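You operate a simulated robot arm through the tools that you are given. There is no shell and no other tool. Be economical: measure what you need, move in short steps, check, and stop when the job is done.

Carry out the task below with a simulated robot arm. There is one attempt and no reset: what you move stays moved.

Task
Top up the yellow gap's stack with the two cloths from the ledge.
Fine: guide lever up, push the stack back to its lug, pile them on, lever down. Where these are worked on the way, their far stop is far enough and under half their travel is too little: guide lever.

Only the result counts: the job must be done as asked and must still hold three seconds after the hand-in. Knocking over, shifting, dropping, spilling or breaking anything else fails it. Flat cloth is picked up by pressing the open fingertips on it (5 to 10 N) and closing them slowly along it; thin cloth reads only 2 to 8 mm in the jaws.

Robot
A 6-joint arm with a fingered hand on a trunk, on a base that drives. Base frame: it is fixed to the floor where the robot stands at the start and does not move with it; the origin is under the middle of the robot, x ahead of it, y to its left, z up; the surface under the hand at the start is at about z = 860. Units: mm, degrees, N and s.
With the tool pointing down near the work surface it reaches from about 340 to 760 mm from the robot's upright axis, wherever it stands. Its first joint turns from -166.0 to 166.0 degrees. Places, roughly: blue dot thumbscrew [400, 1600, 900]; blue pack [-2250, 4500, 1000]; blue peg guide [500, 1400, 900]; blue stack [-2500, 3250, 750]; green bundle [-2250, 4000, 250]; green pack [-2250, 4250, 1000]; green stack [-2750, 4000, 1000]; grey sensor [700, 100, 900]; guide lever [600, 0, 900]; pink bundle [-2250, 4000, 250]; pink pack [-2750, 4250, 1000]; pink stack [-2500, 3250, 750]; red dot thumbscrew [700, 1600, 900]; red peg guide [600, 1400, 900]; scrap [500, -1250, 750]; white bundle [-2250, 4000, 250]. Payload 4 kg.
Tool frame: the origin (TCP) lies between the finger pads and is the grasp point; the fingertips stand 26 mm ahead of it; z points along the fingers, y is the line along which they close. The gripper opens to 148 mm. The gripper's body begins 73 mm behind the TCP. The gripper is a hand of 3 fingers: y runs from the thumb to the fingers, the wrist lies at [0, 0, -239] in the tool frame, and closing takes about 1.5 s.
Orientation is that of the tool frame in the base frame, as a unit quaternion [x, y, z, w]. With the fingers straight down and closing along the base's y, the tool's x points along the base's -x, its y along +y and its z along -z.

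Tools
- The arm moves only by the tool send_rows. Its argument "plan" is a list of rows, each an object (a shift or turn left out is 0, a gripper value left out holds the last) with "slide": the shift along the tool's x, y, z in units of 40 mm (1.0 is 40 mm), a list of three; "angular": the turn, a rotation vector about the tool's x, y, z in units of 8 degrees (1.0 is 8 degrees), a list of three; "jaw": the finger opening in mm, from 0 to 148. In form: [{"slide": [x, y, z], "angular": [wx, wy, wz], "jaw": jaw}, ...]. A call has 1 to 10 rows; each row shifts and turns the commanded pose from where the row before left it, along the tool's axes as they then stand. A call with a number of a shift or a turn outside -1 to 1 is refused whole. Each row takes 0.2 s and may step no farther than 50 mm and 8.6 degrees from the row before; otherwise, or with a gripper value out of range, the whole call is refused. A pose out of reach is approached as far as the arm can. The call stops where the force on the tool passes 90 N (or 10 N more than at its start, if that is more) or the arm is blocked; 0.2 s more then pass. Each finger travels about 153 mm/s and halts on what it meets, pressing with about 27 N; the grip force reading is that of the motor and also rises with nothing between the fingers. The clock runs only during rows and for 0.2 s after the last one: add rows that do not move to give the fingers time. The reply holds the time, the measured pose of the TCP, the force on the tool along the base axes, the opening and the grip force, in the units named above and with some noise, with the torque about the TCP (base axes, N m) and any sound that the robot's microphone picked up.
- Cameras (640 x 400 px; columns grow to the right, rows downward): "scene" is now at [23.9, 162.1, 1548.8]; the picture's right is [0.02, -1.00, 0.00], its down [-0.66, -0.01, -0.75] and it looks along [0.75, 0.02, -0.66] (base axes); focal length 295 px, centre (320, 200). "wrist" rides on the gripper at [68, -39, -90] in the tool frame; the picture's right is [0.50, 0.87, 0.00], its down [-0.66, 0.38, -0.65] and it looks along [-0.57, 0.33, 0.76] (tool axes); focal length 222 px, centre (320, 200). There is no depth. A picture from a camera that has moved, and an enlarged one, comes with that camera's place and axes in the base frame and with its lens.
- grab_frame(camera): a new picture of that camera. The clock stands still meanwhile.
- lift_body(by): slides the trunk up (or, below 0, down) by that many mm; the arm and the scene camera ride with it, the base frame stays. It gives what a move gives, with no picture.
- roll_base(legs): drives the robot by 1 to 6 legs, each [ahead, left, turn to the left] in mm, mm and degrees, along the robot's own axes; the way and the turn of a leg run together, so that a leg with both is an arc; at most 1500 mm and 180 degrees a leg. The arm and the cameras ride along, it lands a little off, and it stops where it bumps. It gives what a move gives.
- preshape(shape): the hand has 3 fingers and takes this shape, open, in about a second: jaw (thumb against the fingers, like two jaws); tri (thumb and two fingers); tip (a fingertip pinch); poke (one finger out to press); point (the index stretched); flat (the hand flat); cup (the hand cupped); fist (a fist). The gripper value then closes the fingers along that shape, each until it touches; the sizes above hold for jaw. It gives what a move gives, with no picture.
- head_to(pan, tilt): turns the head with the scene camera to pan (to the left, within 155 degrees either way) and tilt (down, from -29 to 69), counted from straight ahead of the robot. It gives what a move gives.
- close_up(camera, box): a new picture of the part [left, top, right, bottom] of that camera's present view, enlarged. The clock stands still meanwhile.
- finish_job(): hands the job in; it is judged then, once.

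Work in short steps. Places have to be worked out from the pictures, the camera data and where the tool is seen: move nearer, look again, correct. Check each grasp and each placing, and mend what went wrong. You have 120 turns and 82 pictures in all, those below and enlarged ones among them. Open the gripper and draw the arm clear of the work before you hand the job in, unless the task says otherwise; then end with one line.

The tools are called after ">>>" by a JSON object that holds its "fn" and its "kwargs". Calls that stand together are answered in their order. send_rows: Moves the arm, as the interface text tells. Its arguments: {"type":"object","properties":{"plan":{"type":"array","items":{"type":"object","properties":{"slide":{"type":"array","items":{"type":"number"}},"angular":{"type":"array","items":{"type":"number"}},"jaw":{"type":"number"}}}}},"required":["plan"]} The other tools are called the same way: lift_body (by) slides the trunk up or down; preshape (shape) gives the hand a shape; roll_base (legs) drives the base; head_to (pan, tilt) turns the head that bears the scene camera; grab_frame (camera) takes a picture; close_up (camera, box) takes an enlarged picture of a part of a camera's view; finish_job () hands the job in.

At the start:

```text
time_s: 0.0
tool_pos: [440.3, 216.2, 1263.0]
ee_rot: [0.0, 1.0, 0.0, 0.0]
contact_force: [-0.3, -0.2, -0.2]
torque: [-0.02, 0.0, -0.02]
gripper_width: 147.7
finger_force: 0.1
shape: jaw
trunk travel left (down, up): [-500.0, 90.0]
robot x, y, heading: [0.4, -3.0, -0.2]
head pan, tilt: [1.2, 41.4]
```

scene: 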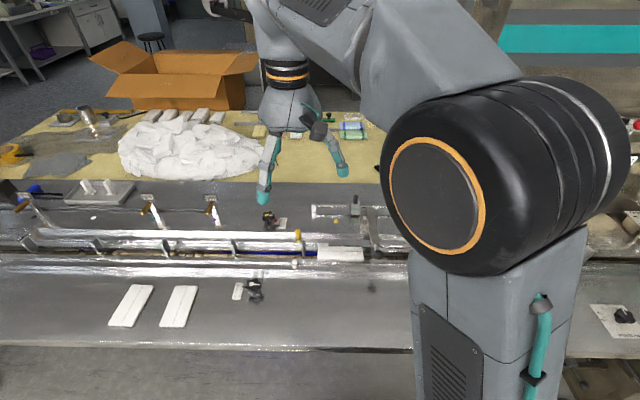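
wrist: 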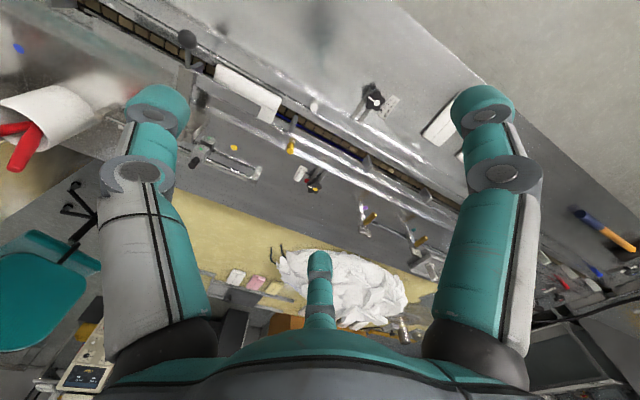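

The scene shows two white folded cloths on the front ledge and a conveyor rail with gaps behind it. I enlarge the middle to find the yellow gap, its stack and the lever.

>>> {"fn": "close_up", "kwargs": {"camera": "scene", "box": [80, 180, 400, 340]}}

>>> {"fn": "close_up", "kwargs": {"camera": "wrist", "box": [160, 40, 480, 240]}}

```text
2.00 times, centred on (240, 260) of scene
camera zoom: at [23.9, 162.1, 1548.8], right [0.02, -1.0, 0.0], down [-0.66, -0.01, -0.75], along [0.75, 0.02, -0.66], focal length 590 px, centre (480, 80)
```

zoom: 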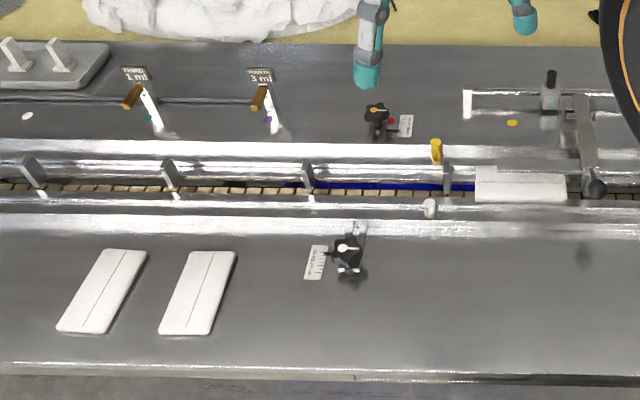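

```text
2.00 times, centred on (320, 140) of wrist
camera zoom: at [375.0, 177.1, 1352.6], right [-0.5, 0.87, 0.0], down [0.66, 0.38, 0.65], along [0.57, 0.33, -0.76], focal length 444 px, centre (320, 320)
```

zoom: 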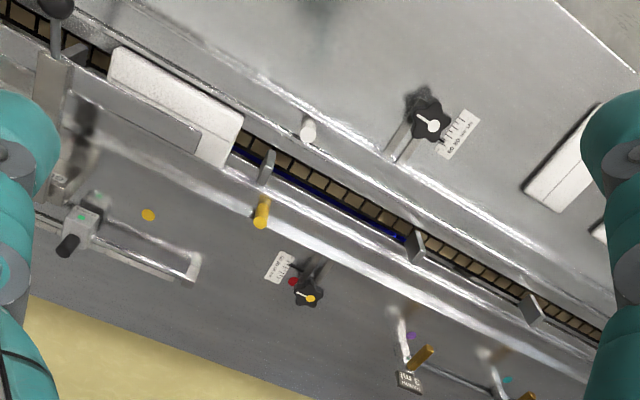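

The white stack sits around (560,120), and the lever with its ball at about (540,18). I turn the hand 30° so the wrist camera looks straight ahead, and shift right to see them without the arm in the way.

>>> {"fn": "send_rows", "kwargs": {"plan": [{"angular": [0, 0, 1]}, {"angular": [0, 0, 1]}, {"angular": [0, 0, 1]}, {"angular": [0, 0, 0.75]}, {"slide": [-0.5, -0.87, 0]}, {"slide": [-0.5, -0.87, 0]}, {"slide": [-0.5, -0.87, 0.0]}, {"slide": [-0.5, -0.87, 0]}]}}

>>> {"fn": "grab_frame", "kwargs": {"camera": "wrist"}}

>>> {"fn": "grab_frame", "kwargs": {"camera": "scene"}}

```text
time_s: 1.8
tool_pos: [439.9, 55.6, 1263.0]
ee_rot: [0.259, 0.966, 0.001, 0.0]
contact_force: [-0.3, -0.4, 0.2]
torque: [0.02, 0.0, 0.01]
gripper_width: 148.0
finger_force: 0.0
shape: jaw
trunk travel left (down, up): [-500.0, 90.0]
robot x, y, heading: [-1.4, -1.3, 0.1]
head pan, tilt: [1.2, 41.4]
```

```text
77 pictures are left
camera wrist: at [364.2, 54.7, 1352.9], right [0.0, 1.0, 0.0], down [0.76, 0.0, 0.65], along [0.65, 0.0, -0.76], focal length 222 px, centre (320, 200)
```

wrist: 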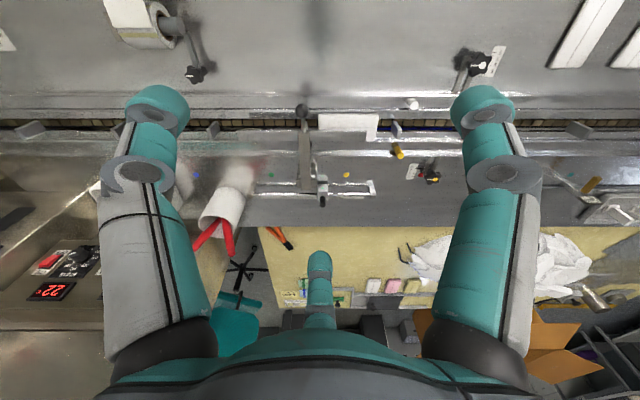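

```text
76 pictures are left
camera scene: at [23.8, 162.0, 1548.8], right [0.02, -1.0, 0.0], down [-0.66, -0.01, -0.75], along [0.75, 0.02, -0.66], focal length 295 px, centre (320, 200)
```

scene: 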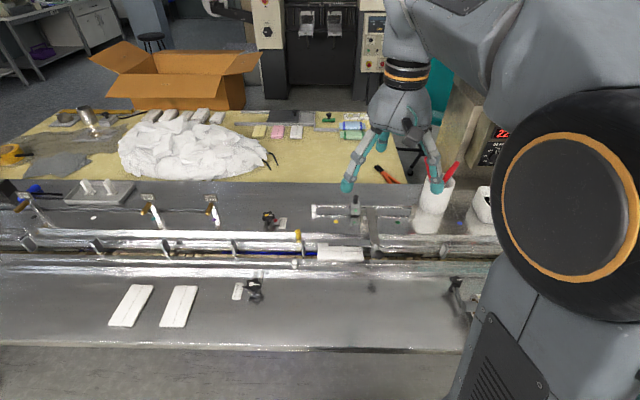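

Both views are now clear; I enlarge both around the lever and stack.

>>> {"fn": "close_up", "kwargs": {"camera": "wrist", "box": [180, 80, 460, 220]}}

>>> {"fn": "close_up", "kwargs": {"camera": "scene", "box": [220, 180, 480, 310]}}

```text
2.29 times, centred on (320, 150) of wrist
camera zoom: at [364.2, 54.7, 1352.9], right [0.0, 1.0, 0.0], down [0.76, 0.0, 0.65], along [0.65, 0.0, -0.76], focal length 508 px, centre (320, 314)
```

zoom: 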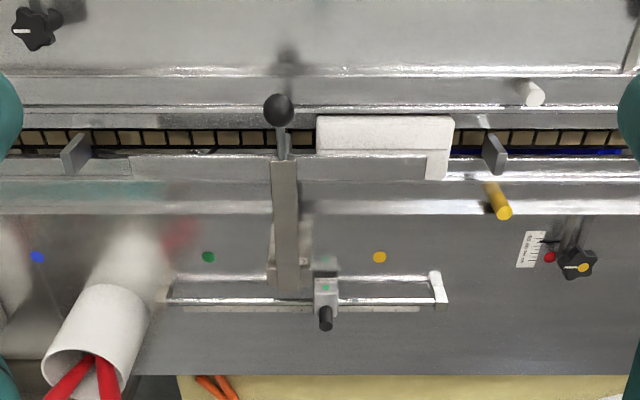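

```text
2.46 times, centred on (350, 245) of scene
camera zoom: at [23.8, 162.0, 1548.8], right [0.02, -1.0, 0.0], down [-0.66, -0.01, -0.75], along [0.75, 0.02, -0.66], focal length 726 px, centre (246, 89)
```

zoom: 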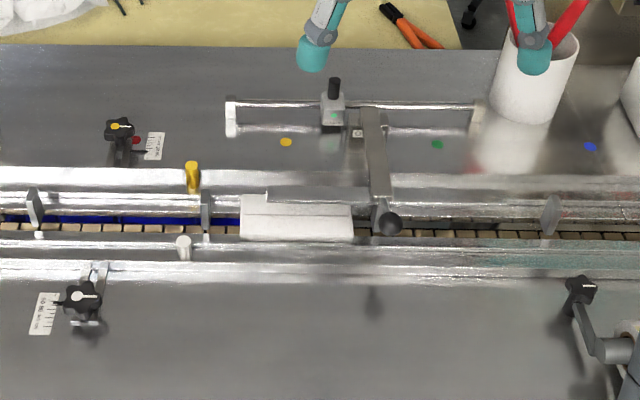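

The lever carries a guide plate lying over the stack; the dots mark the gaps, and the yellow gap lies between the lug near y≈220 and one hidden beneath the lever. I need the flow direction, so I look along the line both ways.

>>> {"fn": "head_to", "kwargs": {"pan": 55, "tilt": 30}}

>>> {"fn": "grab_frame", "kwargs": {"camera": "scene"}}

>>> {"fn": "head_to", "kwargs": {"pan": -30, "tilt": 35}}

>>> {"fn": "grab_frame", "kwargs": {"camera": "scene"}}

```text
time_s: 3.0
tool_pos: [440.5, 55.6, 1263.1]
ee_rot: [0.258, 0.966, 0.0, 0.0]
contact_force: [0.0, -0.5, 0.3]
torque: [0.01, 0.01, -0.01]
gripper_width: 148.1
finger_force: 0.0
shape: jaw
trunk travel left (down, up): [-500.0, 90.0]
robot x, y, heading: [1.0, -1.0, -0.1]
head pan, tilt: [55.0, 30.0]
```

```text
73 pictures are left
camera scene: at [-8.3, 234.4, 1566.1], right [0.82, -0.57, 0.0], down [-0.29, -0.41, -0.87], along [0.5, 0.71, -0.5], focal length 295 px, centre (320, 200)
```

scene: 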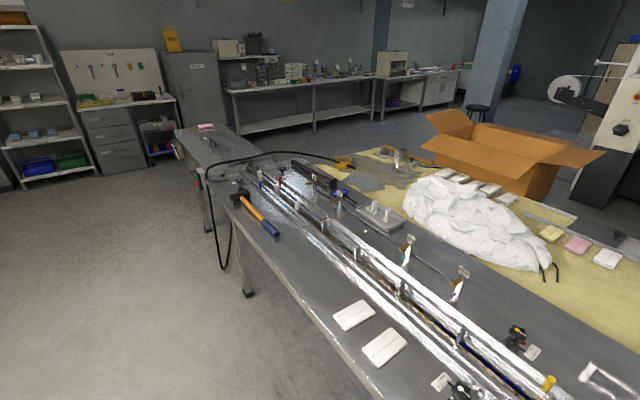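

```text
time_s: 4.6
tool_pos: [439.9, 54.6, 1263.1]
ee_rot: [0.259, 0.966, 0.0, 0.0]
contact_force: [0.2, 0.2, -0.1]
torque: [0.01, -0.01, -0.01]
gripper_width: 147.9
finger_force: 0.1
shape: jaw
trunk travel left (down, up): [-500.0, 90.0]
robot x, y, heading: [-1.3, 1.1, -0.1]
head pan, tilt: [-30.0, 35.0]
```

```text
72 pictures are left
camera scene: at [16.1, 116.4, 1558.4], right [-0.5, -0.87, 0.0], down [-0.5, 0.29, -0.82], along [0.71, -0.41, -0.57], focal length 295 px, centre (320, 200)
```

scene: 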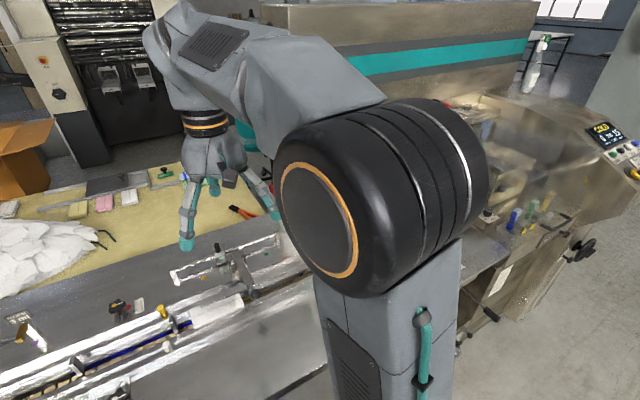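

The line feeds right (−y) into the wrapper, so the stack's pusher lug is the one on its +y side (y≈220). I turn the hand back square, and come lower near the lever ball (est. (510,21,930)) to look.

>>> {"fn": "send_rows", "kwargs": {"plan": [{"angular": [0, 0, -1]}, {"angular": [0, 0, -1]}, {"angular": [0, 0, -1]}, {"angular": [0, 0, -0.75]}, {"slide": [0, -0.85, 0.5]}, {"slide": [0, 0, 1]}, {"slide": [0, 0, 1]}, {"slide": [0, 0, 1]}, {"slide": [0, 0, 1]}]}}

>>> {"fn": "grab_frame", "kwargs": {"camera": "wrist"}}

>>> {"fn": "head_to", "kwargs": {"pan": -12, "tilt": 48}}

>>> {"fn": "grab_frame", "kwargs": {"camera": "scene"}}

```text
time_s: 6.6
tool_pos: [440.5, 21.1, 1081.9]
ee_rot: [-0.001, 1.0, -0.001, 0.0]
contact_force: [-0.7, -0.4, -0.8]
torque: [0.02, 0.01, -0.01]
gripper_width: 147.9
finger_force: 0.1
shape: jaw
trunk travel left (down, up): [-500.0, 90.0]
robot x, y, heading: [-0.5, -1.4, 0.2]
head pan, tilt: [-30.0, 35.0]
```

```text
71 pictures are left
camera wrist: at [374.5, -17.2, 1172.4], right [-0.5, 0.87, 0.0], down [0.66, 0.38, 0.65], along [0.57, 0.33, -0.76], focal length 222 px, centre (320, 200)
```

wrist: 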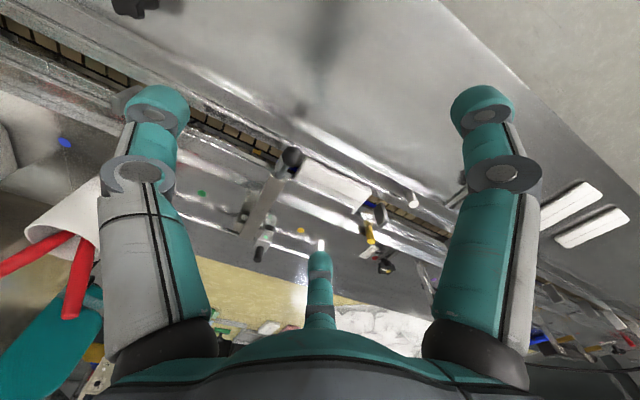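

```text
time_s: 7.4
tool_pos: [440.9, 21.1, 1082.7]
ee_rot: [0.0, 1.0, 0.0, -0.001]
contact_force: [0.0, 0.1, 0.0]
torque: [-0.02, -0.02, 0.05]
gripper_width: 147.7
finger_force: 0.1
shape: jaw
trunk travel left (down, up): [-500.0, 90.0]
robot x, y, heading: [4.5, -0.0, -0.2]
head pan, tilt: [-12.0, 48.0]
```

```text
70 pictures are left
camera scene: at [16.9, 143.9, 1539.4], right [-0.21, -0.98, 0.0], down [-0.73, 0.15, -0.67], along [0.65, -0.14, -0.74], focal length 295 px, centre (320, 200)
```

scene: 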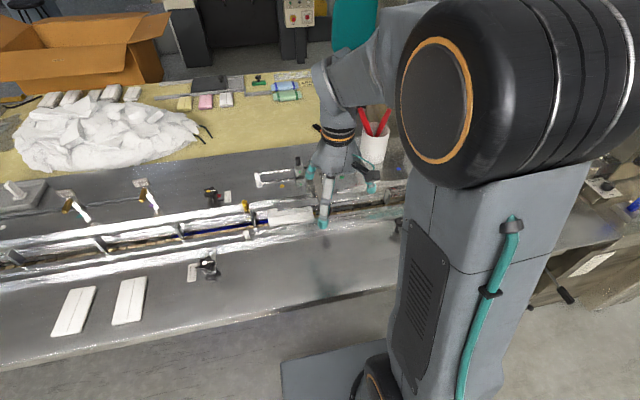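

The ball again triangulates to about (508,22,937). I enlarge to see the lever's hinge.

>>> {"fn": "close_up", "kwargs": {"camera": "wrist", "box": [190, 100, 430, 250]}}

```text
2.67 times, centred on (310, 175) of wrist
camera zoom: at [374.6, -17.3, 1173.1], right [-0.5, 0.87, 0.0], down [0.66, 0.38, 0.65], along [0.57, 0.33, -0.76], focal length 592 px, centre (347, 267)
```

zoom: 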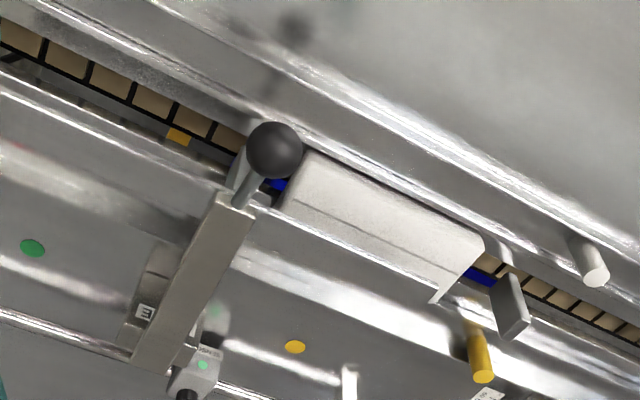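

The lever is hinged at the back (≈(703,20,900)), ball forward. I move above the ball, then descend with the jaw at 90 mm.

>>> {"fn": "send_rows", "kwargs": {"plan": [{"slide": [-0.85, 0, 0], "jaw": 90}, {"slide": [-0.8, 0.03, 0]}, {"slide": [0, 0, 1]}, {"slide": [0, 0, 1]}]}}

>>> {"fn": "grab_frame", "kwargs": {"camera": "wrist"}}

>>> {"fn": "close_up", "kwargs": {"camera": "scene", "box": [230, 140, 430, 265]}}

```text
time_s: 8.4
tool_pos: [506.8, 23.3, 1001.1]
ee_rot: [0.001, 1.0, 0.0, 0.001]
contact_force: [-0.7, -0.8, -0.2]
torque: [0.01, -0.07, -0.02]
gripper_width: 90.5
finger_force: 0.1
shape: jaw
trunk travel left (down, up): [-500.0, 90.0]
robot x, y, heading: [-0.9, -0.8, 0.0]
head pan, tilt: [-12.0, 48.0]
```

```text
68 pictures are left
camera wrist: at [440.9, -16.0, 1091.7], right [-0.5, 0.87, 0.0], down [0.65, 0.38, 0.65], along [0.57, 0.33, -0.76], focal length 222 px, centre (320, 200)
```

wrist: 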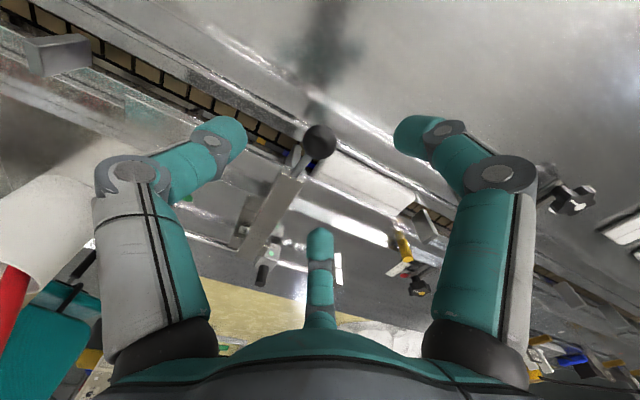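

```text
3.20 times, centred on (330, 202) of scene
camera zoom: at [16.9, 144.0, 1539.4], right [-0.21, -0.98, 0.0], down [-0.73, 0.15, -0.67], along [0.65, -0.14, -0.74], focal length 944 px, centre (288, 192)
```

zoom: 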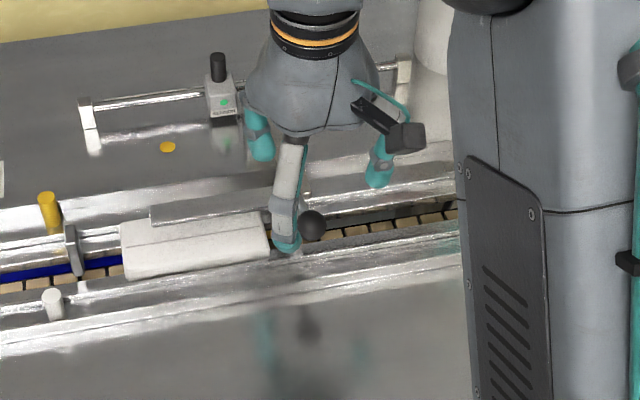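

The ball is centred between the fingers, but in "jaw" the two fingers stand far apart along x and may straddle it. I raise a little and try the "tip" shape to see its geometry.

>>> {"fn": "send_rows", "kwargs": {"plan": [{"slide": [0, 0, -1]}, {"slide": [0, 0, -0.5]}]}}

>>> {"fn": "preshape", "kwargs": {"shape": "tip"}}

>>> {"fn": "grab_frame", "kwargs": {"camera": "wrist"}}

>>> {"fn": "close_up", "kwargs": {"camera": "scene", "box": [230, 100, 430, 225]}}

```text
time_s: 9.0
tool_pos: [506.8, 22.9, 1061.8]
ee_rot: [0.001, 1.0, 0.0, 0.001]
contact_force: [0.5, 0.1, 0.6]
torque: [0.02, 0.0, -0.05]
gripper_width: 90.3
finger_force: 0.0
shape: jaw
trunk travel left (down, up): [-500.0, 90.0]
robot x, y, heading: [2.7, -1.0, 0.1]
head pan, tilt: [-12.0, 48.0]
```

```text
time_s: 9.9
tool_pos: [506.5, 23.0, 1062.3]
ee_rot: [-0.001, 1.0, 0.0, 0.0]
contact_force: [0.2, -0.6, 0.0]
torque: [-0.01, -0.01, 0.02]
gripper_width: 147.8
finger_force: 0.1
shape: tip
trunk travel left (down, up): [-500.0, 90.0]
robot x, y, heading: [1.8, 0.1, 0.2]
head pan, tilt: [-12.0, 48.0]
```

```text
66 pictures are left
camera wrist: at [440.4, -15.6, 1151.8], right [-0.5, 0.87, 0.0], down [0.66, 0.38, 0.65], along [0.57, 0.33, -0.76], focal length 222 px, centre (320, 200)
```

wrist: 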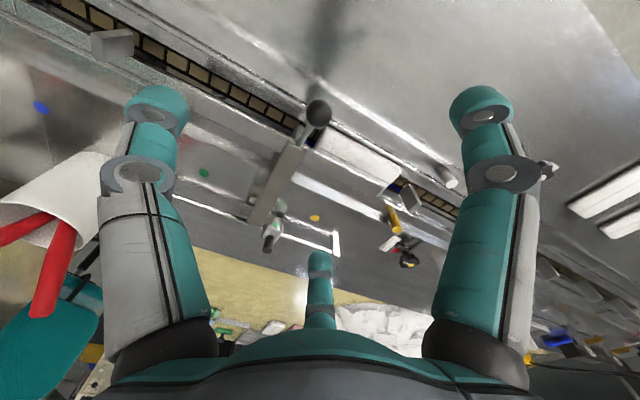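

```text
3.20 times, centred on (330, 162) of scene
camera zoom: at [16.9, 144.0, 1539.4], right [-0.21, -0.98, 0.0], down [-0.73, 0.15, -0.67], along [0.65, -0.14, -0.74], focal length 944 px, centre (288, 320)
```

zoom: 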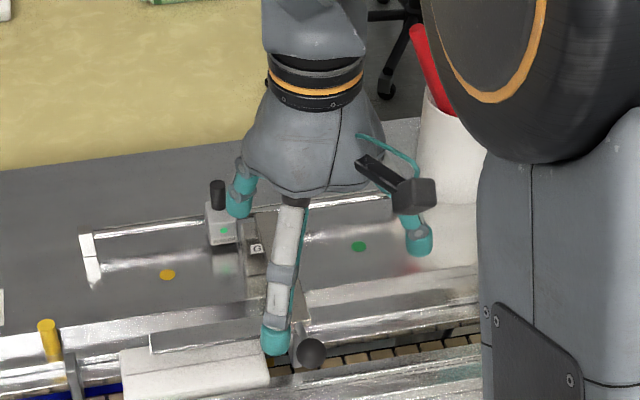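

The fingers actually stand as a 120° tripod around the TCP. I go back to "jaw", turn the hand 30° so the lever's rod (+x) falls between two fingers, and descend over the ball.

>>> {"fn": "preshape", "kwargs": {"shape": "jaw"}}

>>> {"fn": "send_rows", "kwargs": {"plan": [{"angular": [0, 0, -1], "jaw": 100}, {"angular": [0, 0, -1]}, {"angular": [0, 0, -1]}, {"angular": [0, 0, -0.75]}, {"slide": [0, 0, 1]}, {"slide": [0, 0, 1]}, {"slide": [0, 0, 0.6]}]}}

>>> {"fn": "grab_frame", "kwargs": {"camera": "wrist"}}

>>> {"fn": "close_up", "kwargs": {"camera": "scene", "box": [230, 140, 430, 265]}}

```text
time_s: 10.8
tool_pos: [505.3, 23.0, 1061.5]
ee_rot: [0.001, 1.0, -0.001, 0.0]
contact_force: [-0.1, -0.7, 0.1]
torque: [0.03, -0.01, 0.01]
gripper_width: 148.2
finger_force: 0.1
shape: jaw
trunk travel left (down, up): [-500.0, 90.0]
robot x, y, heading: [-3.7, 1.2, -0.3]
head pan, tilt: [-12.0, 48.0]
```

```text
time_s: 12.4
tool_pos: [506.9, 22.8, 957.1]
ee_rot: [-0.259, 0.966, 0.0, 0.0]
contact_force: [-0.5, -0.9, 0.3]
torque: [0.01, 0.0, 0.0]
gripper_width: 100.6
finger_force: 0.1
shape: jaw
trunk travel left (down, up): [-500.0, 90.0]
robot x, y, heading: [1.2, 0.1, -0.1]
head pan, tilt: [-12.0, 48.0]
```

```text
64 pictures are left
camera wrist: at [469.1, -45.3, 1047.8], right [-0.87, 0.5, 0.0], down [0.38, 0.66, 0.65], along [0.33, 0.57, -0.76], focal length 222 px, centre (320, 200)
```

wrist: 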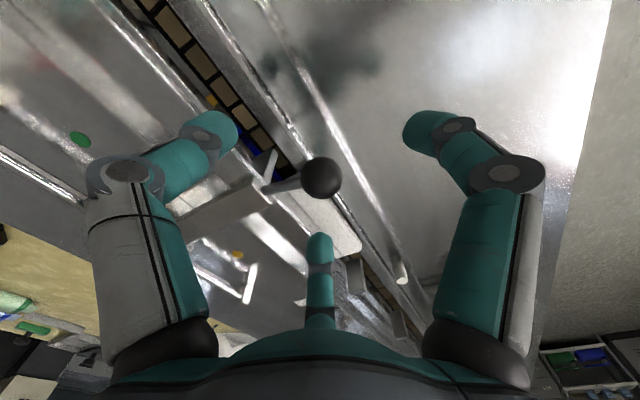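

```text
3.20 times, centred on (330, 202) of scene
camera zoom: at [17.0, 144.0, 1539.4], right [-0.21, -0.98, 0.0], down [-0.73, 0.15, -0.67], along [0.65, -0.14, -0.74], focal length 944 px, centre (288, 192)
```

zoom: 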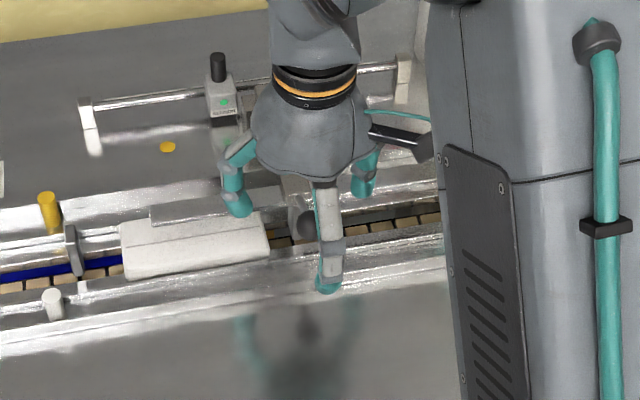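

The ball is centred under the TCP at about z≈938. I descend 18 mm and close.

>>> {"fn": "send_rows", "kwargs": {"plan": [{"slide": [0, 0, 0.47]}, {"jaw": 60}, {"jaw": 15}, {}, {}, {}]}}

>>> {"fn": "grab_frame", "kwargs": {"camera": "wrist"}}

```text
time_s: 13.8
tool_pos: [505.9, 22.3, 940.0]
ee_rot: [-0.259, 0.966, 0.0, -0.001]
contact_force: [0.6, -0.6, -0.5]
torque: [0.01, 0.0, -0.01]
gripper_width: 15.3
finger_force: 0.1
shape: jaw
trunk travel left (down, up): [-500.0, 90.0]
robot x, y, heading: [-6.1, 2.1, -0.2]
head pan, tilt: [-12.0, 48.0]
```

```text
62 pictures are left
camera wrist: at [468.8, -45.1, 1029.8], right [-0.87, 0.5, 0.0], down [0.38, 0.66, 0.65], along [0.33, 0.57, -0.76], focal length 222 px, centre (320, 200)
```

wrist: 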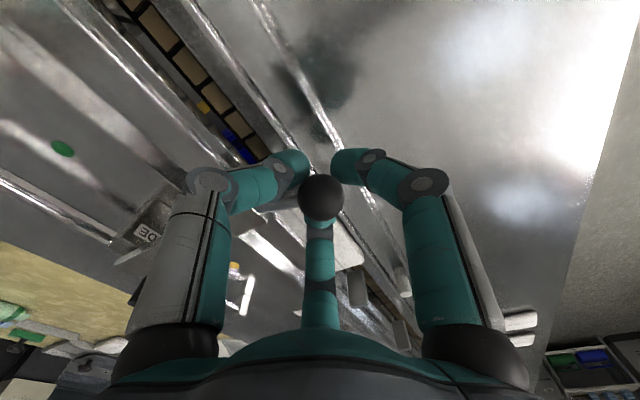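

The fingers closed to 15 mm under the ball without force: they form a cup beneath it. I close fully and lift slightly to see whether the cup catches it.

>>> {"fn": "send_rows", "kwargs": {"plan": [{"jaw": 0}, {}, {"slide": [0, 0, -0.25]}, {"slide": [0, 0, -0.25]}]}}

>>> {"fn": "grab_frame", "kwargs": {"camera": "wrist"}}

```text
time_s: 14.8
tool_pos: [508.3, 22.7, 958.5]
ee_rot: [-0.259, 0.966, 0.0, -0.001]
contact_force: [7.6, -4.9, -2.7]
torque: [0.02, -0.04, 0.0]
gripper_width: 2.5
finger_force: 27.3
shape: jaw
trunk travel left (down, up): [-500.0, 90.0]
robot x, y, heading: [-1.2, 2.4, -0.1]
head pan, tilt: [-12.0, 48.0]
```

```text
61 pictures are left
camera wrist: at [470.6, -45.5, 1049.2], right [-0.87, 0.5, 0.0], down [0.38, 0.66, 0.65], along [0.33, 0.57, -0.76], focal length 222 px, centre (320, 200)
```

wrist: 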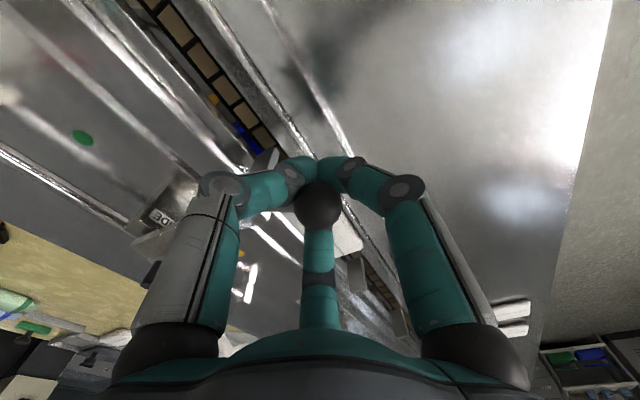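

The ball rose with the hand (small forces), so the lever is lifting. I follow the arc about the hinge for three more steps.

>>> {"fn": "send_rows", "kwargs": {"plan": [{"slide": [-0.15, -0.09, -0.43]}, {"slide": [-0.15, -0.09, -0.42]}, {"slide": [-0.39, -0.225, -0.73]}, {"slide": [-0.52, -0.3, -0.65]}]}}

>>> {"fn": "close_up", "kwargs": {"camera": "scene", "box": [230, 100, 430, 225]}}

```text
time_s: 15.8
tool_pos: [562.2, 22.3, 1048.7]
ee_rot: [-0.259, 0.966, 0.001, -0.001]
contact_force: [-1.6, 0.4, -0.3]
torque: [0.12, 0.12, 0.08]
gripper_width: 1.9
finger_force: 27.1
shape: jaw
trunk travel left (down, up): [-500.0, 90.0]
robot x, y, heading: [0.4, -0.4, -0.2]
head pan, tilt: [-12.0, 48.0]
```

```text
3.20 times, centred on (330, 162) of scene
camera zoom: at [16.2, 144.1, 1539.4], right [-0.21, -0.98, 0.0], down [-0.73, 0.15, -0.67], along [0.65, -0.14, -0.74], focal length 944 px, centre (288, 320)
```

zoom: 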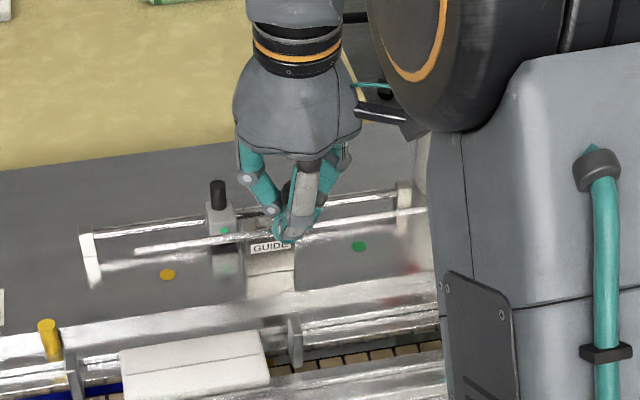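

The guide plate is clearly lifted off the stack. I continue along the arc toward its far stop.

>>> {"fn": "send_rows", "kwargs": {"plan": [{"slide": [-0.58, -0.34, -0.55]}, {"slide": [-0.67, -0.39, -0.4]}, {"slide": [-0.71, -0.41, -0.27]}]}}

>>> {"fn": "close_up", "kwargs": {"camera": "scene", "box": [230, 100, 430, 225]}}

>>> {"fn": "grab_frame", "kwargs": {"camera": "wrist"}}

```text
time_s: 16.6
tool_pos: [654.0, 22.3, 1095.8]
ee_rot: [-0.259, 0.966, 0.001, 0.0]
contact_force: [0.2, -0.1, 0.9]
torque: [0.0, -0.02, 0.01]
gripper_width: 2.0
finger_force: 26.9
shape: jaw
trunk travel left (down, up): [-500.0, 90.0]
robot x, y, heading: [0.4, 0.4, 0.2]
head pan, tilt: [-12.0, 48.0]
```

```text
3.20 times, centred on (330, 162) of scene
camera zoom: at [17.3, 144.0, 1539.3], right [-0.21, -0.98, 0.0], down [-0.73, 0.15, -0.67], along [0.65, -0.14, -0.74], focal length 944 px, centre (288, 320)
```

zoom: 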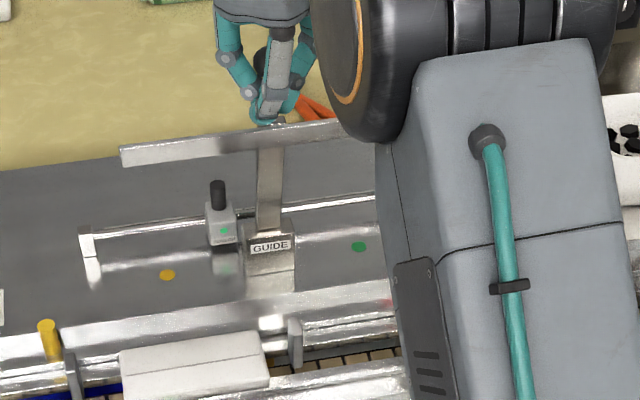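

```text
58 pictures are left
camera wrist: at [616.8, -45.7, 1186.5], right [-0.87, 0.5, 0.0], down [0.38, 0.65, 0.65], along [0.33, 0.57, -0.76], focal length 222 px, centre (320, 200)
```

wrist: 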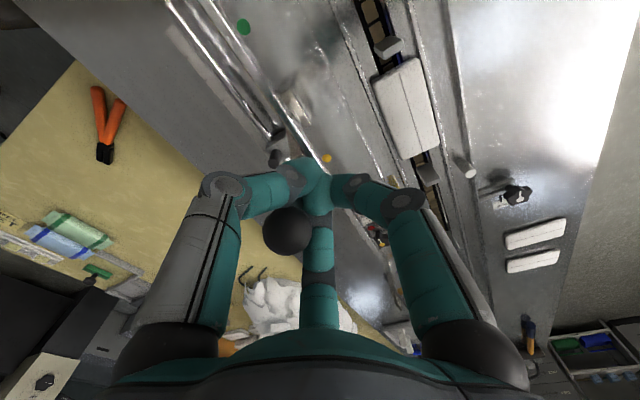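

The lever is near vertical with the ball at about (675,22,1110). I keep pushing it ahead until it meets its stop.

>>> {"fn": "send_rows", "kwargs": {"plan": [{"slide": [-0.5, -0.29, 0]}, {"slide": [-0.5, -0.29, 0]}, {"slide": [-0.5, -0.29, 0]}]}}

>>> {"fn": "close_up", "kwargs": {"camera": "scene", "box": [230, 100, 430, 225]}}

```text
time_s: 17.4
tool_pos: [715.9, 22.2, 1094.1]
ee_rot: [-0.258, 0.966, -0.001, 0.001]
contact_force: [-12.0, -11.2, 5.1]
torque: [-0.3, 0.17, -0.12]
gripper_width: 2.0
finger_force: 27.3
shape: jaw
out of reach, approached as far as the arm can: row 3
trunk travel left (down, up): [-500.0, 90.0]
robot x, y, heading: [3.2, -1.8, -0.0]
head pan, tilt: [-12.0, 48.0]
```

```text
3.20 times, centred on (330, 162) of scene
camera zoom: at [15.0, 142.3, 1539.7], right [-0.21, -0.98, 0.0], down [-0.73, 0.16, -0.67], along [0.66, -0.14, -0.74], focal length 944 px, centre (288, 320)
```

zoom: 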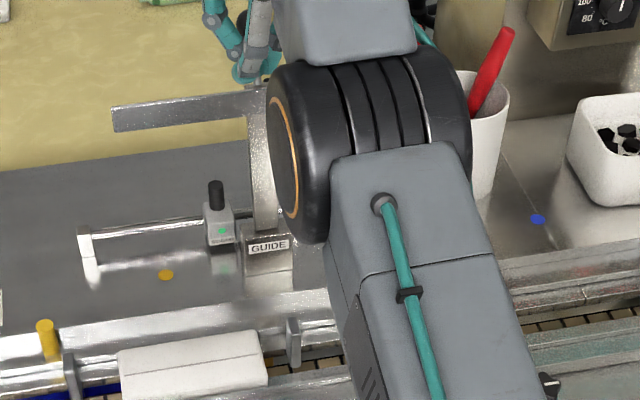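

The arm reached its limit with a 12 N push. I back off and see whether the lever holds.

>>> {"fn": "send_rows", "kwargs": {"plan": [{"slide": [0.87, 0.5, 0]}, {"slide": [0.87, 0.5, 0]}, {"slide": [0.87, 0.5, 0], "jaw": 30}]}}

>>> {"fn": "grab_frame", "kwargs": {"camera": "wrist"}}

>>> {"fn": "close_up", "kwargs": {"camera": "scene", "box": [210, 80, 450, 230]}}

```text
time_s: 18.2
tool_pos: [594.6, 25.7, 1093.9]
ee_rot: [-0.259, 0.966, 0.001, 0.001]
contact_force: [-0.8, 0.2, 0.3]
torque: [-0.01, 0.0, -0.02]
gripper_width: 29.2
finger_force: 0.1
shape: jaw
trunk travel left (down, up): [-500.0, 90.0]
robot x, y, heading: [1.8, -0.3, 0.0]
head pan, tilt: [-12.0, 48.0]
```

```text
56 pictures are left
camera wrist: at [557.8, -41.6, 1184.8], right [-0.87, 0.5, 0.0], down [0.38, 0.65, 0.65], along [0.33, 0.57, -0.76], focal length 222 px, centre (320, 200)
```

wrist: 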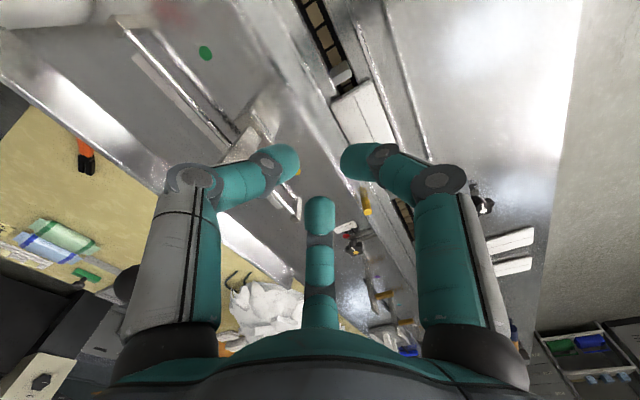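

```text
2.67 times, centred on (330, 155) of scene
camera zoom: at [17.2, 144.1, 1539.3], right [-0.21, -0.98, 0.0], down [-0.73, 0.15, -0.67], along [0.65, -0.14, -0.74], focal length 787 px, centre (293, 320)
```

zoom: 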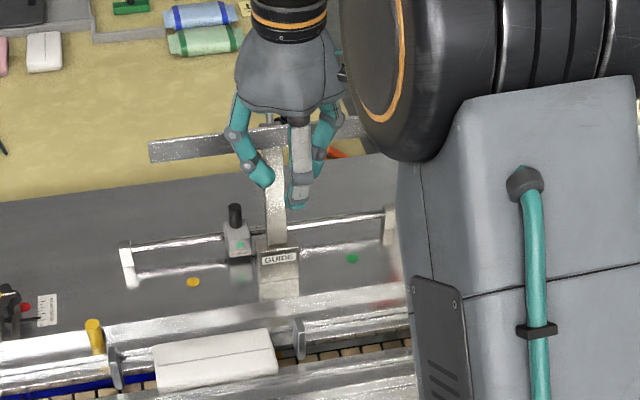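

The lever stays up near vertical. Next I preshape "poke", and turn the hand so the wrist camera looks straight ahead over the channel to measure the stack and lugs.

>>> {"fn": "send_rows", "kwargs": {"plan": [{"slide": [0.56, 0.95, 0]}, {"slide": [0.56, 0.95, 0]}, {"slide": [0.56, 0.95, 0], "angular": [0, 0, 0.5]}, {"angular": [0, 0, 1]}, {"angular": [0, 0, 1]}, {"angular": [0, 0, 1]}, {"angular": [0, 0, 1]}, {"angular": [0, 0, 1]}, {"angular": [0, 0, 1]}, {"angular": [0, 0, 1]}]}}

>>> {"fn": "preshape", "kwargs": {"shape": "poke"}}

>>> {"fn": "grab_frame", "kwargs": {"camera": "wrist"}}

>>> {"fn": "close_up", "kwargs": {"camera": "scene", "box": [200, 100, 440, 250]}}

```text
time_s: 20.4
tool_pos: [479.5, 91.5, 1094.7]
ee_rot: [0.259, 0.966, 0.0, 0.0]
contact_force: [0.1, 1.1, 0.6]
torque: [0.01, 0.0, -0.01]
gripper_width: 30.2
finger_force: 0.2
shape: jaw
trunk travel left (down, up): [-500.0, 90.0]
robot x, y, heading: [2.6, 5.8, 0.0]
head pan, tilt: [-12.0, 48.0]
```

```text
time_s: 21.3
tool_pos: [480.2, 90.6, 1095.4]
ee_rot: [0.259, 0.966, 0.0, 0.0]
contact_force: [0.5, 0.5, -0.3]
torque: [0.01, -0.01, 0.0]
gripper_width: 0.0
finger_force: 0.0
shape: poke
trunk travel left (down, up): [-500.0, 90.0]
robot x, y, heading: [0.7, -0.9, -0.1]
head pan, tilt: [-12.0, 48.0]
```

```text
54 pictures are left
camera wrist: at [404.4, 90.8, 1185.1], right [0.0, 1.0, 0.0], down [0.76, 0.0, 0.65], along [0.65, 0.0, -0.76], focal length 222 px, centre (320, 200)
```

wrist: 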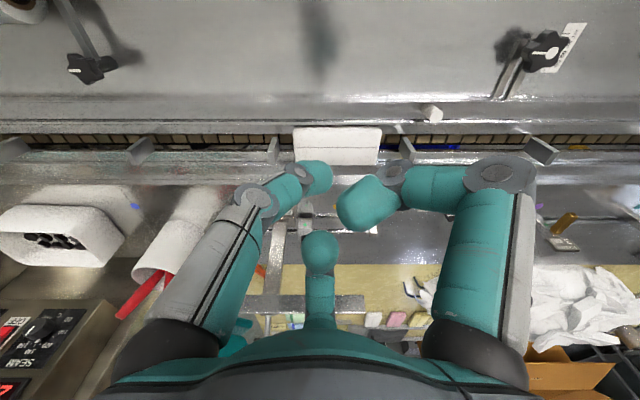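

```text
2.67 times, centred on (320, 175) of scene
camera zoom: at [16.9, 144.0, 1539.4], right [-0.21, -0.98, 0.0], down [-0.73, 0.15, -0.67], along [0.65, -0.14, -0.74], focal length 787 px, centre (320, 267)
```

zoom: 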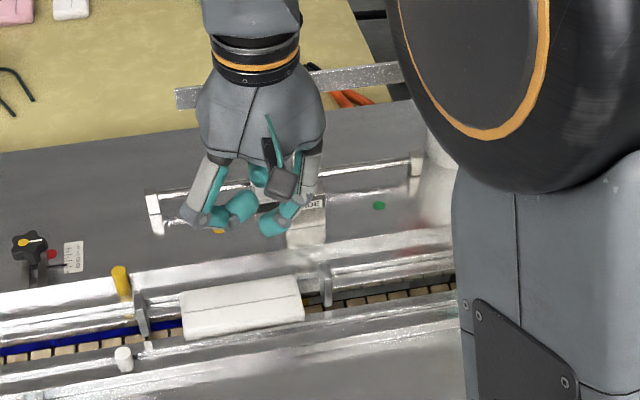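

I enlarge the wrist view around the stack and both lugs to measure the gaps.

>>> {"fn": "close_up", "kwargs": {"camera": "wrist", "box": [240, 90, 440, 215]}}

```text
3.20 times, centred on (340, 152) of wrist
camera zoom: at [404.4, 90.8, 1185.1], right [0.0, 1.0, 0.0], down [0.76, 0.0, 0.65], along [0.65, 0.0, -0.76], focal length 711 px, centre (256, 352)
```

zoom: 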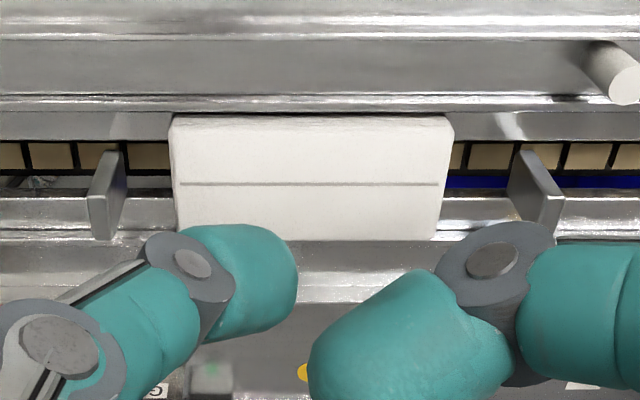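

Stack: x 532–595, y 51–181, top ≈875; lugs at y≈25 and y≈217. It must go about 36 mm toward +y; only ~25 mm room on its right, so I need a single slim finger. I check the "point" shape.

>>> {"fn": "preshape", "kwargs": {"shape": "point"}}

>>> {"fn": "grab_frame", "kwargs": {"camera": "wrist"}}

>>> {"fn": "close_up", "kwargs": {"camera": "scene", "box": [240, 110, 360, 185]}}

```text
time_s: 22.2
tool_pos: [480.6, 91.3, 1094.7]
ee_rot: [0.259, 0.966, 0.0, 0.0]
contact_force: [-0.1, -0.5, -0.2]
torque: [0.0, 0.01, 0.01]
gripper_width: 142.2
finger_force: 0.0
shape: point
trunk travel left (down, up): [-500.0, 90.0]
robot x, y, heading: [-0.7, -0.5, 0.1]
head pan, tilt: [-12.0, 48.0]
```

```text
51 pictures are left
camera wrist: at [404.4, 90.8, 1185.1], right [0.0, 1.0, 0.0], down [0.76, 0.0, 0.65], along [0.65, 0.0, -0.76], focal length 222 px, centre (320, 200)
```

wrist: 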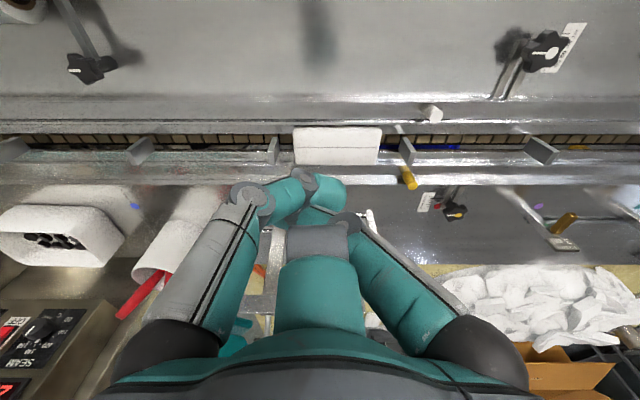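

```text
5.33 times, centred on (300, 148) of scene
camera zoom: at [16.9, 144.0, 1539.4], right [-0.21, -0.98, 0.0], down [-0.73, 0.15, -0.67], along [0.65, -0.14, -0.74], focal length 1573 px, centre (427, 480)
```

zoom: 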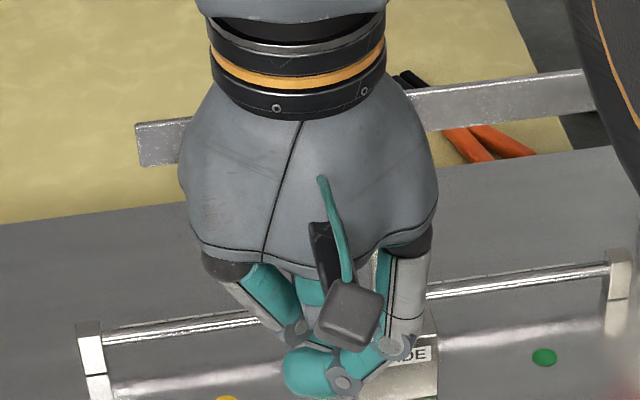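

"Point" curls the fingers, so I'll instead use the open "jaw" tilted 25° so only the thumb (−y side) goes down into the gap right of the stack. I set that pose well above and look.

>>> {"fn": "preshape", "kwargs": {"shape": "jaw"}}

>>> {"fn": "send_rows", "kwargs": {"plan": [{"angular": [0, 0, -1]}, {"angular": [0, 0, -1]}, {"angular": [0, 0, -1]}, {"angular": [0, 0, -0.75]}, {"slide": [-1, 0.1, 0]}, {"slide": [-1, 0.1, 0]}, {"angular": [-1, 0, 0]}, {"angular": [-1, 0, 0]}, {"angular": [-1, 0, 0]}]}}

>>> {"fn": "grab_frame", "kwargs": {"camera": "wrist"}}

>>> {"fn": "close_up", "kwargs": {"camera": "scene", "box": [190, 90, 430, 240]}}

```text
time_s: 23.1
tool_pos: [481.1, 90.3, 1094.7]
ee_rot: [0.259, 0.966, -0.001, 0.0]
contact_force: [-0.2, 0.1, 0.1]
torque: [0.02, -0.01, 0.02]
gripper_width: 147.8
finger_force: 0.0
shape: jaw
trunk travel left (down, up): [-500.0, 90.0]
robot x, y, heading: [-0.4, 0.3, -0.2]
head pan, tilt: [-12.0, 48.0]
```

```text
time_s: 25.1
tool_pos: [560.9, 98.9, 1095.5]
ee_rot: [0.0, 0.978, 0.209, 0.0]
contact_force: [0.6, -0.7, 0.5]
torque: [0.02, 0.0, 0.0]
gripper_width: 148.3
finger_force: 0.1
shape: jaw
trunk travel left (down, up): [-500.0, 90.0]
robot x, y, heading: [3.0, 0.4, -0.0]
head pan, tilt: [-12.0, 48.0]
```

```text
49 pictures are left
camera wrist: at [495.1, 26.4, 1161.2], right [-0.5, 0.79, 0.35], down [0.66, 0.08, 0.75], along [0.57, 0.61, -0.56], focal length 222 px, centre (320, 200)
```

wrist: 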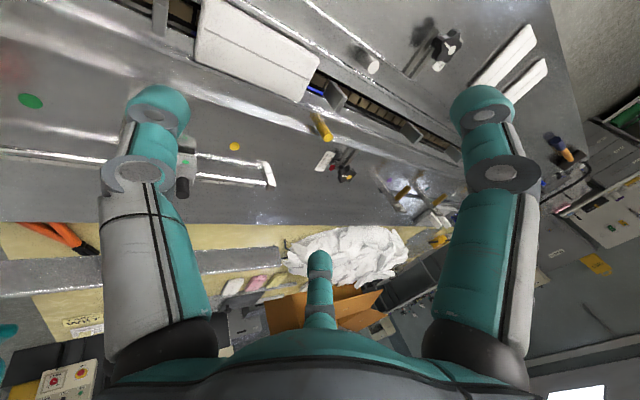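

```text
2.67 times, centred on (310, 165) of scene
camera zoom: at [17.1, 144.0, 1539.4], right [-0.21, -0.98, 0.0], down [-0.73, 0.15, -0.67], along [0.65, -0.14, -0.74], focal length 787 px, centre (347, 293)
```

zoom: 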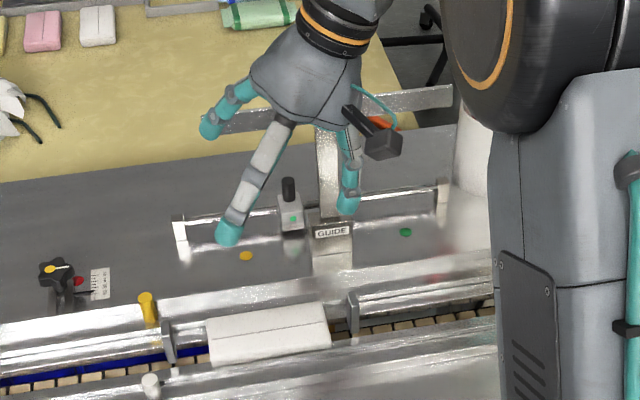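

The thumb tip is at about (564,27,1038). I shift +10 in y and descend 120 so it hangs above the gap, then check.

>>> {"fn": "send_rows", "kwargs": {"plan": [{"slide": [0, 0.23, 0.1]}, {"slide": [0, -0.407, 0.9135]}, {"slide": [0, -0.407, 0.9135]}, {"slide": [0, -0.407, 0.9135]}]}}

>>> {"fn": "grab_frame", "kwargs": {"camera": "wrist"}}

>>> {"fn": "close_up", "kwargs": {"camera": "scene", "box": [230, 140, 390, 240]}}

```text
time_s: 26.1
tool_pos: [560.4, 107.4, 974.7]
ee_rot: [-0.001, 0.978, 0.208, -0.001]
contact_force: [0.1, 0.4, 0.3]
torque: [-0.01, -0.01, -0.01]
gripper_width: 148.1
finger_force: 0.1
shape: jaw
trunk travel left (down, up): [-500.0, 90.0]
robot x, y, heading: [0.6, -2.6, -0.1]
head pan, tilt: [-12.0, 48.0]
```

```text
47 pictures are left
camera wrist: at [495.5, 35.6, 1041.6], right [-0.5, 0.79, 0.35], down [0.66, 0.08, 0.75], along [0.57, 0.61, -0.56], focal length 222 px, centre (320, 200)
```

wrist: 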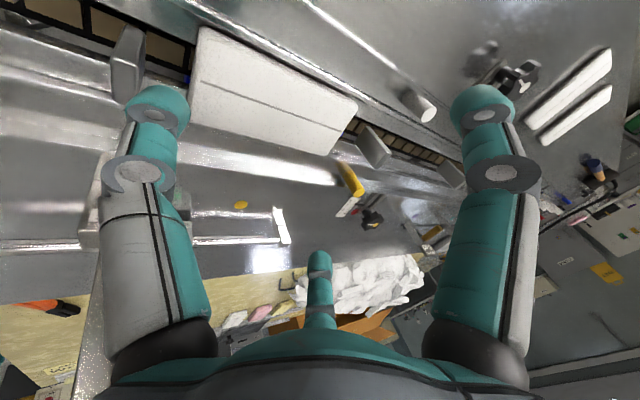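

```text
4.00 times, centred on (310, 190) of scene
camera zoom: at [17.0, 144.0, 1539.4], right [-0.21, -0.98, 0.0], down [-0.73, 0.15, -0.67], along [0.65, -0.14, -0.74], focal length 1180 px, centre (360, 240)
```

zoom: 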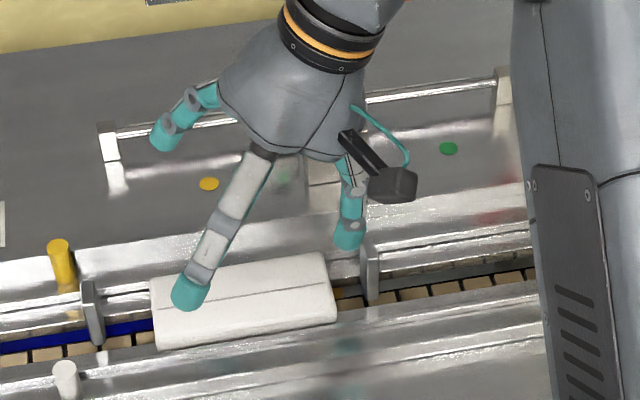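

The thumb would fit at the tip, but its leaning shaft would strike the right lug higher up. Better: lean the hand in x with a finger at the +x side lowest, so that finger's shaft stays in the x–z plane. I raise, untilt and turn first.

>>> {"fn": "send_rows", "kwargs": {"plan": [{"slide": [0, 0.407, -0.9135]}, {"slide": [0, 0.407, -0.9135]}, {"slide": [0, 0.407, -0.9135]}, {"angular": [1, 0, 0]}, {"angular": [1, 0, 0]}, {"angular": [1, 0, 0]}, {"angular": [0, 0, 1]}, {"angular": [0, 0, 1]}, {"angular": [0, 0, 1]}, {"angular": [0, 0, 0.75]}]}}

>>> {"fn": "send_rows", "kwargs": {"plan": [{"slide": [0.3, -0.95, 0]}, {"slide": [0.3, -0.95, 0]}, {"slide": [0.6, -0.3, 0]}, {"angular": [0.5, 0.866, 0]}, {"angular": [0.5, 0.866, 0]}, {"angular": [0.5, 0.866, 0]}]}}

>>> {"fn": "grab_frame", "kwargs": {"camera": "wrist"}}

>>> {"fn": "close_up", "kwargs": {"camera": "scene", "box": [230, 110, 390, 210]}}

```text
time_s: 28.3
tool_pos: [560.9, 108.9, 1095.1]
ee_rot: [0.259, 0.966, 0.001, 0.0]
contact_force: [-0.1, 1.0, 0.3]
torque: [-0.03, -0.01, -0.02]
gripper_width: 148.1
finger_force: 0.1
shape: jaw
trunk travel left (down, up): [-500.0, 90.0]
robot x, y, heading: [1.9, 0.6, 0.1]
head pan, tilt: [-12.0, 48.0]
```

```text
time_s: 29.7
tool_pos: [475.6, 55.6, 1095.5]
ee_rot: [0.252, 0.945, -0.054, -0.202]
contact_force: [0.3, 0.1, -0.4]
torque: [0.0, 0.05, 0.02]
gripper_width: 148.1
finger_force: 0.1
shape: jaw
trunk travel left (down, up): [-500.0, 90.0]
robot x, y, heading: [-1.1, 2.1, -0.1]
head pan, tilt: [-12.0, 48.0]
```

```text
45 pictures are left
camera wrist: at [442.5, 57.0, 1209.3], right [0.0, 1.0, 0.0], down [0.96, 0.0, 0.29], along [0.29, 0.0, -0.96], focal length 222 px, centre (320, 200)
```

wrist: 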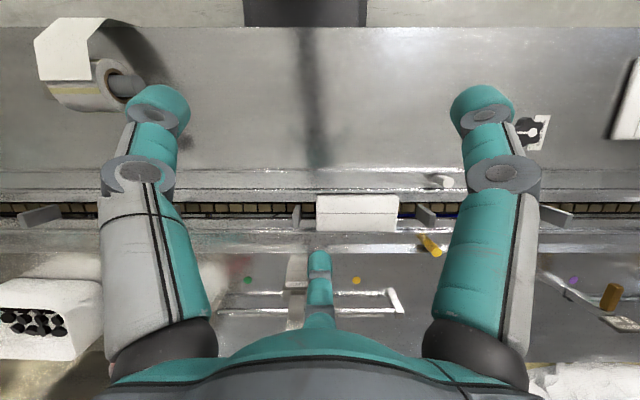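

```text
4.00 times, centred on (310, 160) of scene
camera zoom: at [17.0, 144.0, 1539.4], right [-0.21, -0.98, 0.0], down [-0.73, 0.15, -0.67], along [0.65, -0.14, -0.74], focal length 1180 px, centre (360, 360)
```

zoom: 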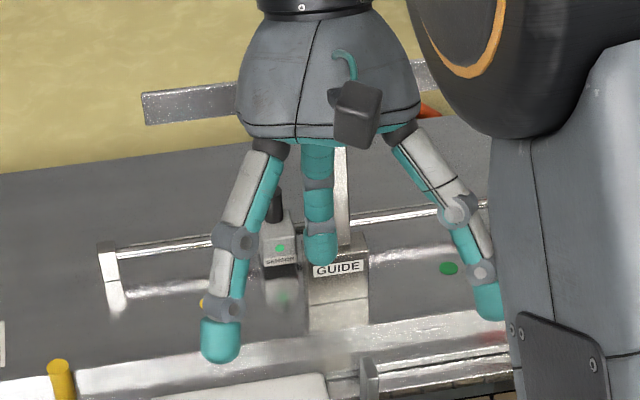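

Now only the centre finger (tip ≈(553,55,1036)) is lowest and the camera looks nearly straight down. I move it to y≈37.5, x≈561 and descend 120.

>>> {"fn": "send_rows", "kwargs": {"plan": [{"slide": [-0.383, -0.3, -0.08]}, {"slide": [-0.352, 0.203, 0.9135]}, {"slide": [-0.352, 0.203, 0.9135]}, {"slide": [-0.352, 0.203, 0.9135]}]}}

>>> {"fn": "close_up", "kwargs": {"camera": "wrist", "box": [200, 130, 440, 280]}}

>>> {"fn": "close_up", "kwargs": {"camera": "scene", "box": [230, 140, 390, 240]}}

```text
time_s: 30.7
tool_pos: [482.3, 38.6, 975.7]
ee_rot: [0.254, 0.945, -0.053, -0.2]
contact_force: [-0.2, -0.2, -0.3]
torque: [0.01, 0.0, -0.01]
gripper_width: 147.9
finger_force: 0.1
shape: jaw
trunk travel left (down, up): [-500.0, 90.0]
robot x, y, heading: [-0.6, 5.2, 0.2]
head pan, tilt: [-12.0, 48.0]
```

```text
2.67 times, centred on (320, 205) of wrist
camera zoom: at [449.1, 37.6, 1089.5], right [0.0, 1.0, 0.0], down [0.96, 0.0, 0.29], along [0.29, 0.0, -0.96], focal length 592 px, centre (320, 187)
```

zoom: 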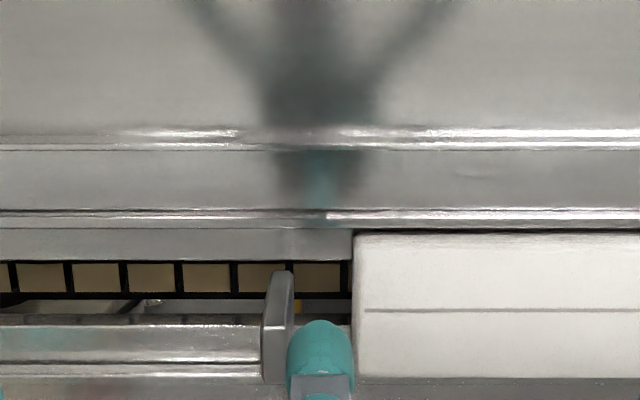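

```text
4.00 times, centred on (310, 190) of scene
camera zoom: at [17.0, 144.0, 1539.4], right [-0.21, -0.98, 0.0], down [-0.73, 0.15, -0.67], along [0.65, -0.14, -0.74], focal length 1180 px, centre (360, 240)
```

zoom: 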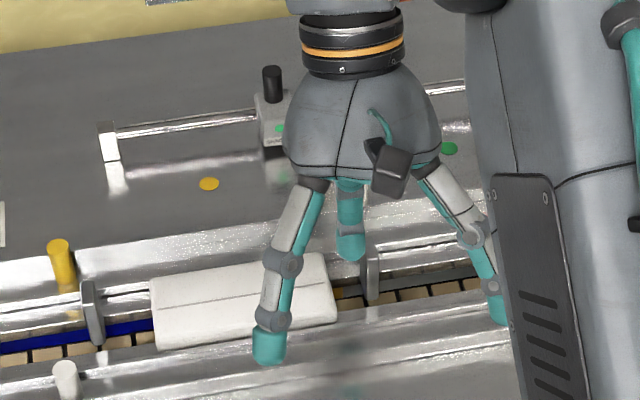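

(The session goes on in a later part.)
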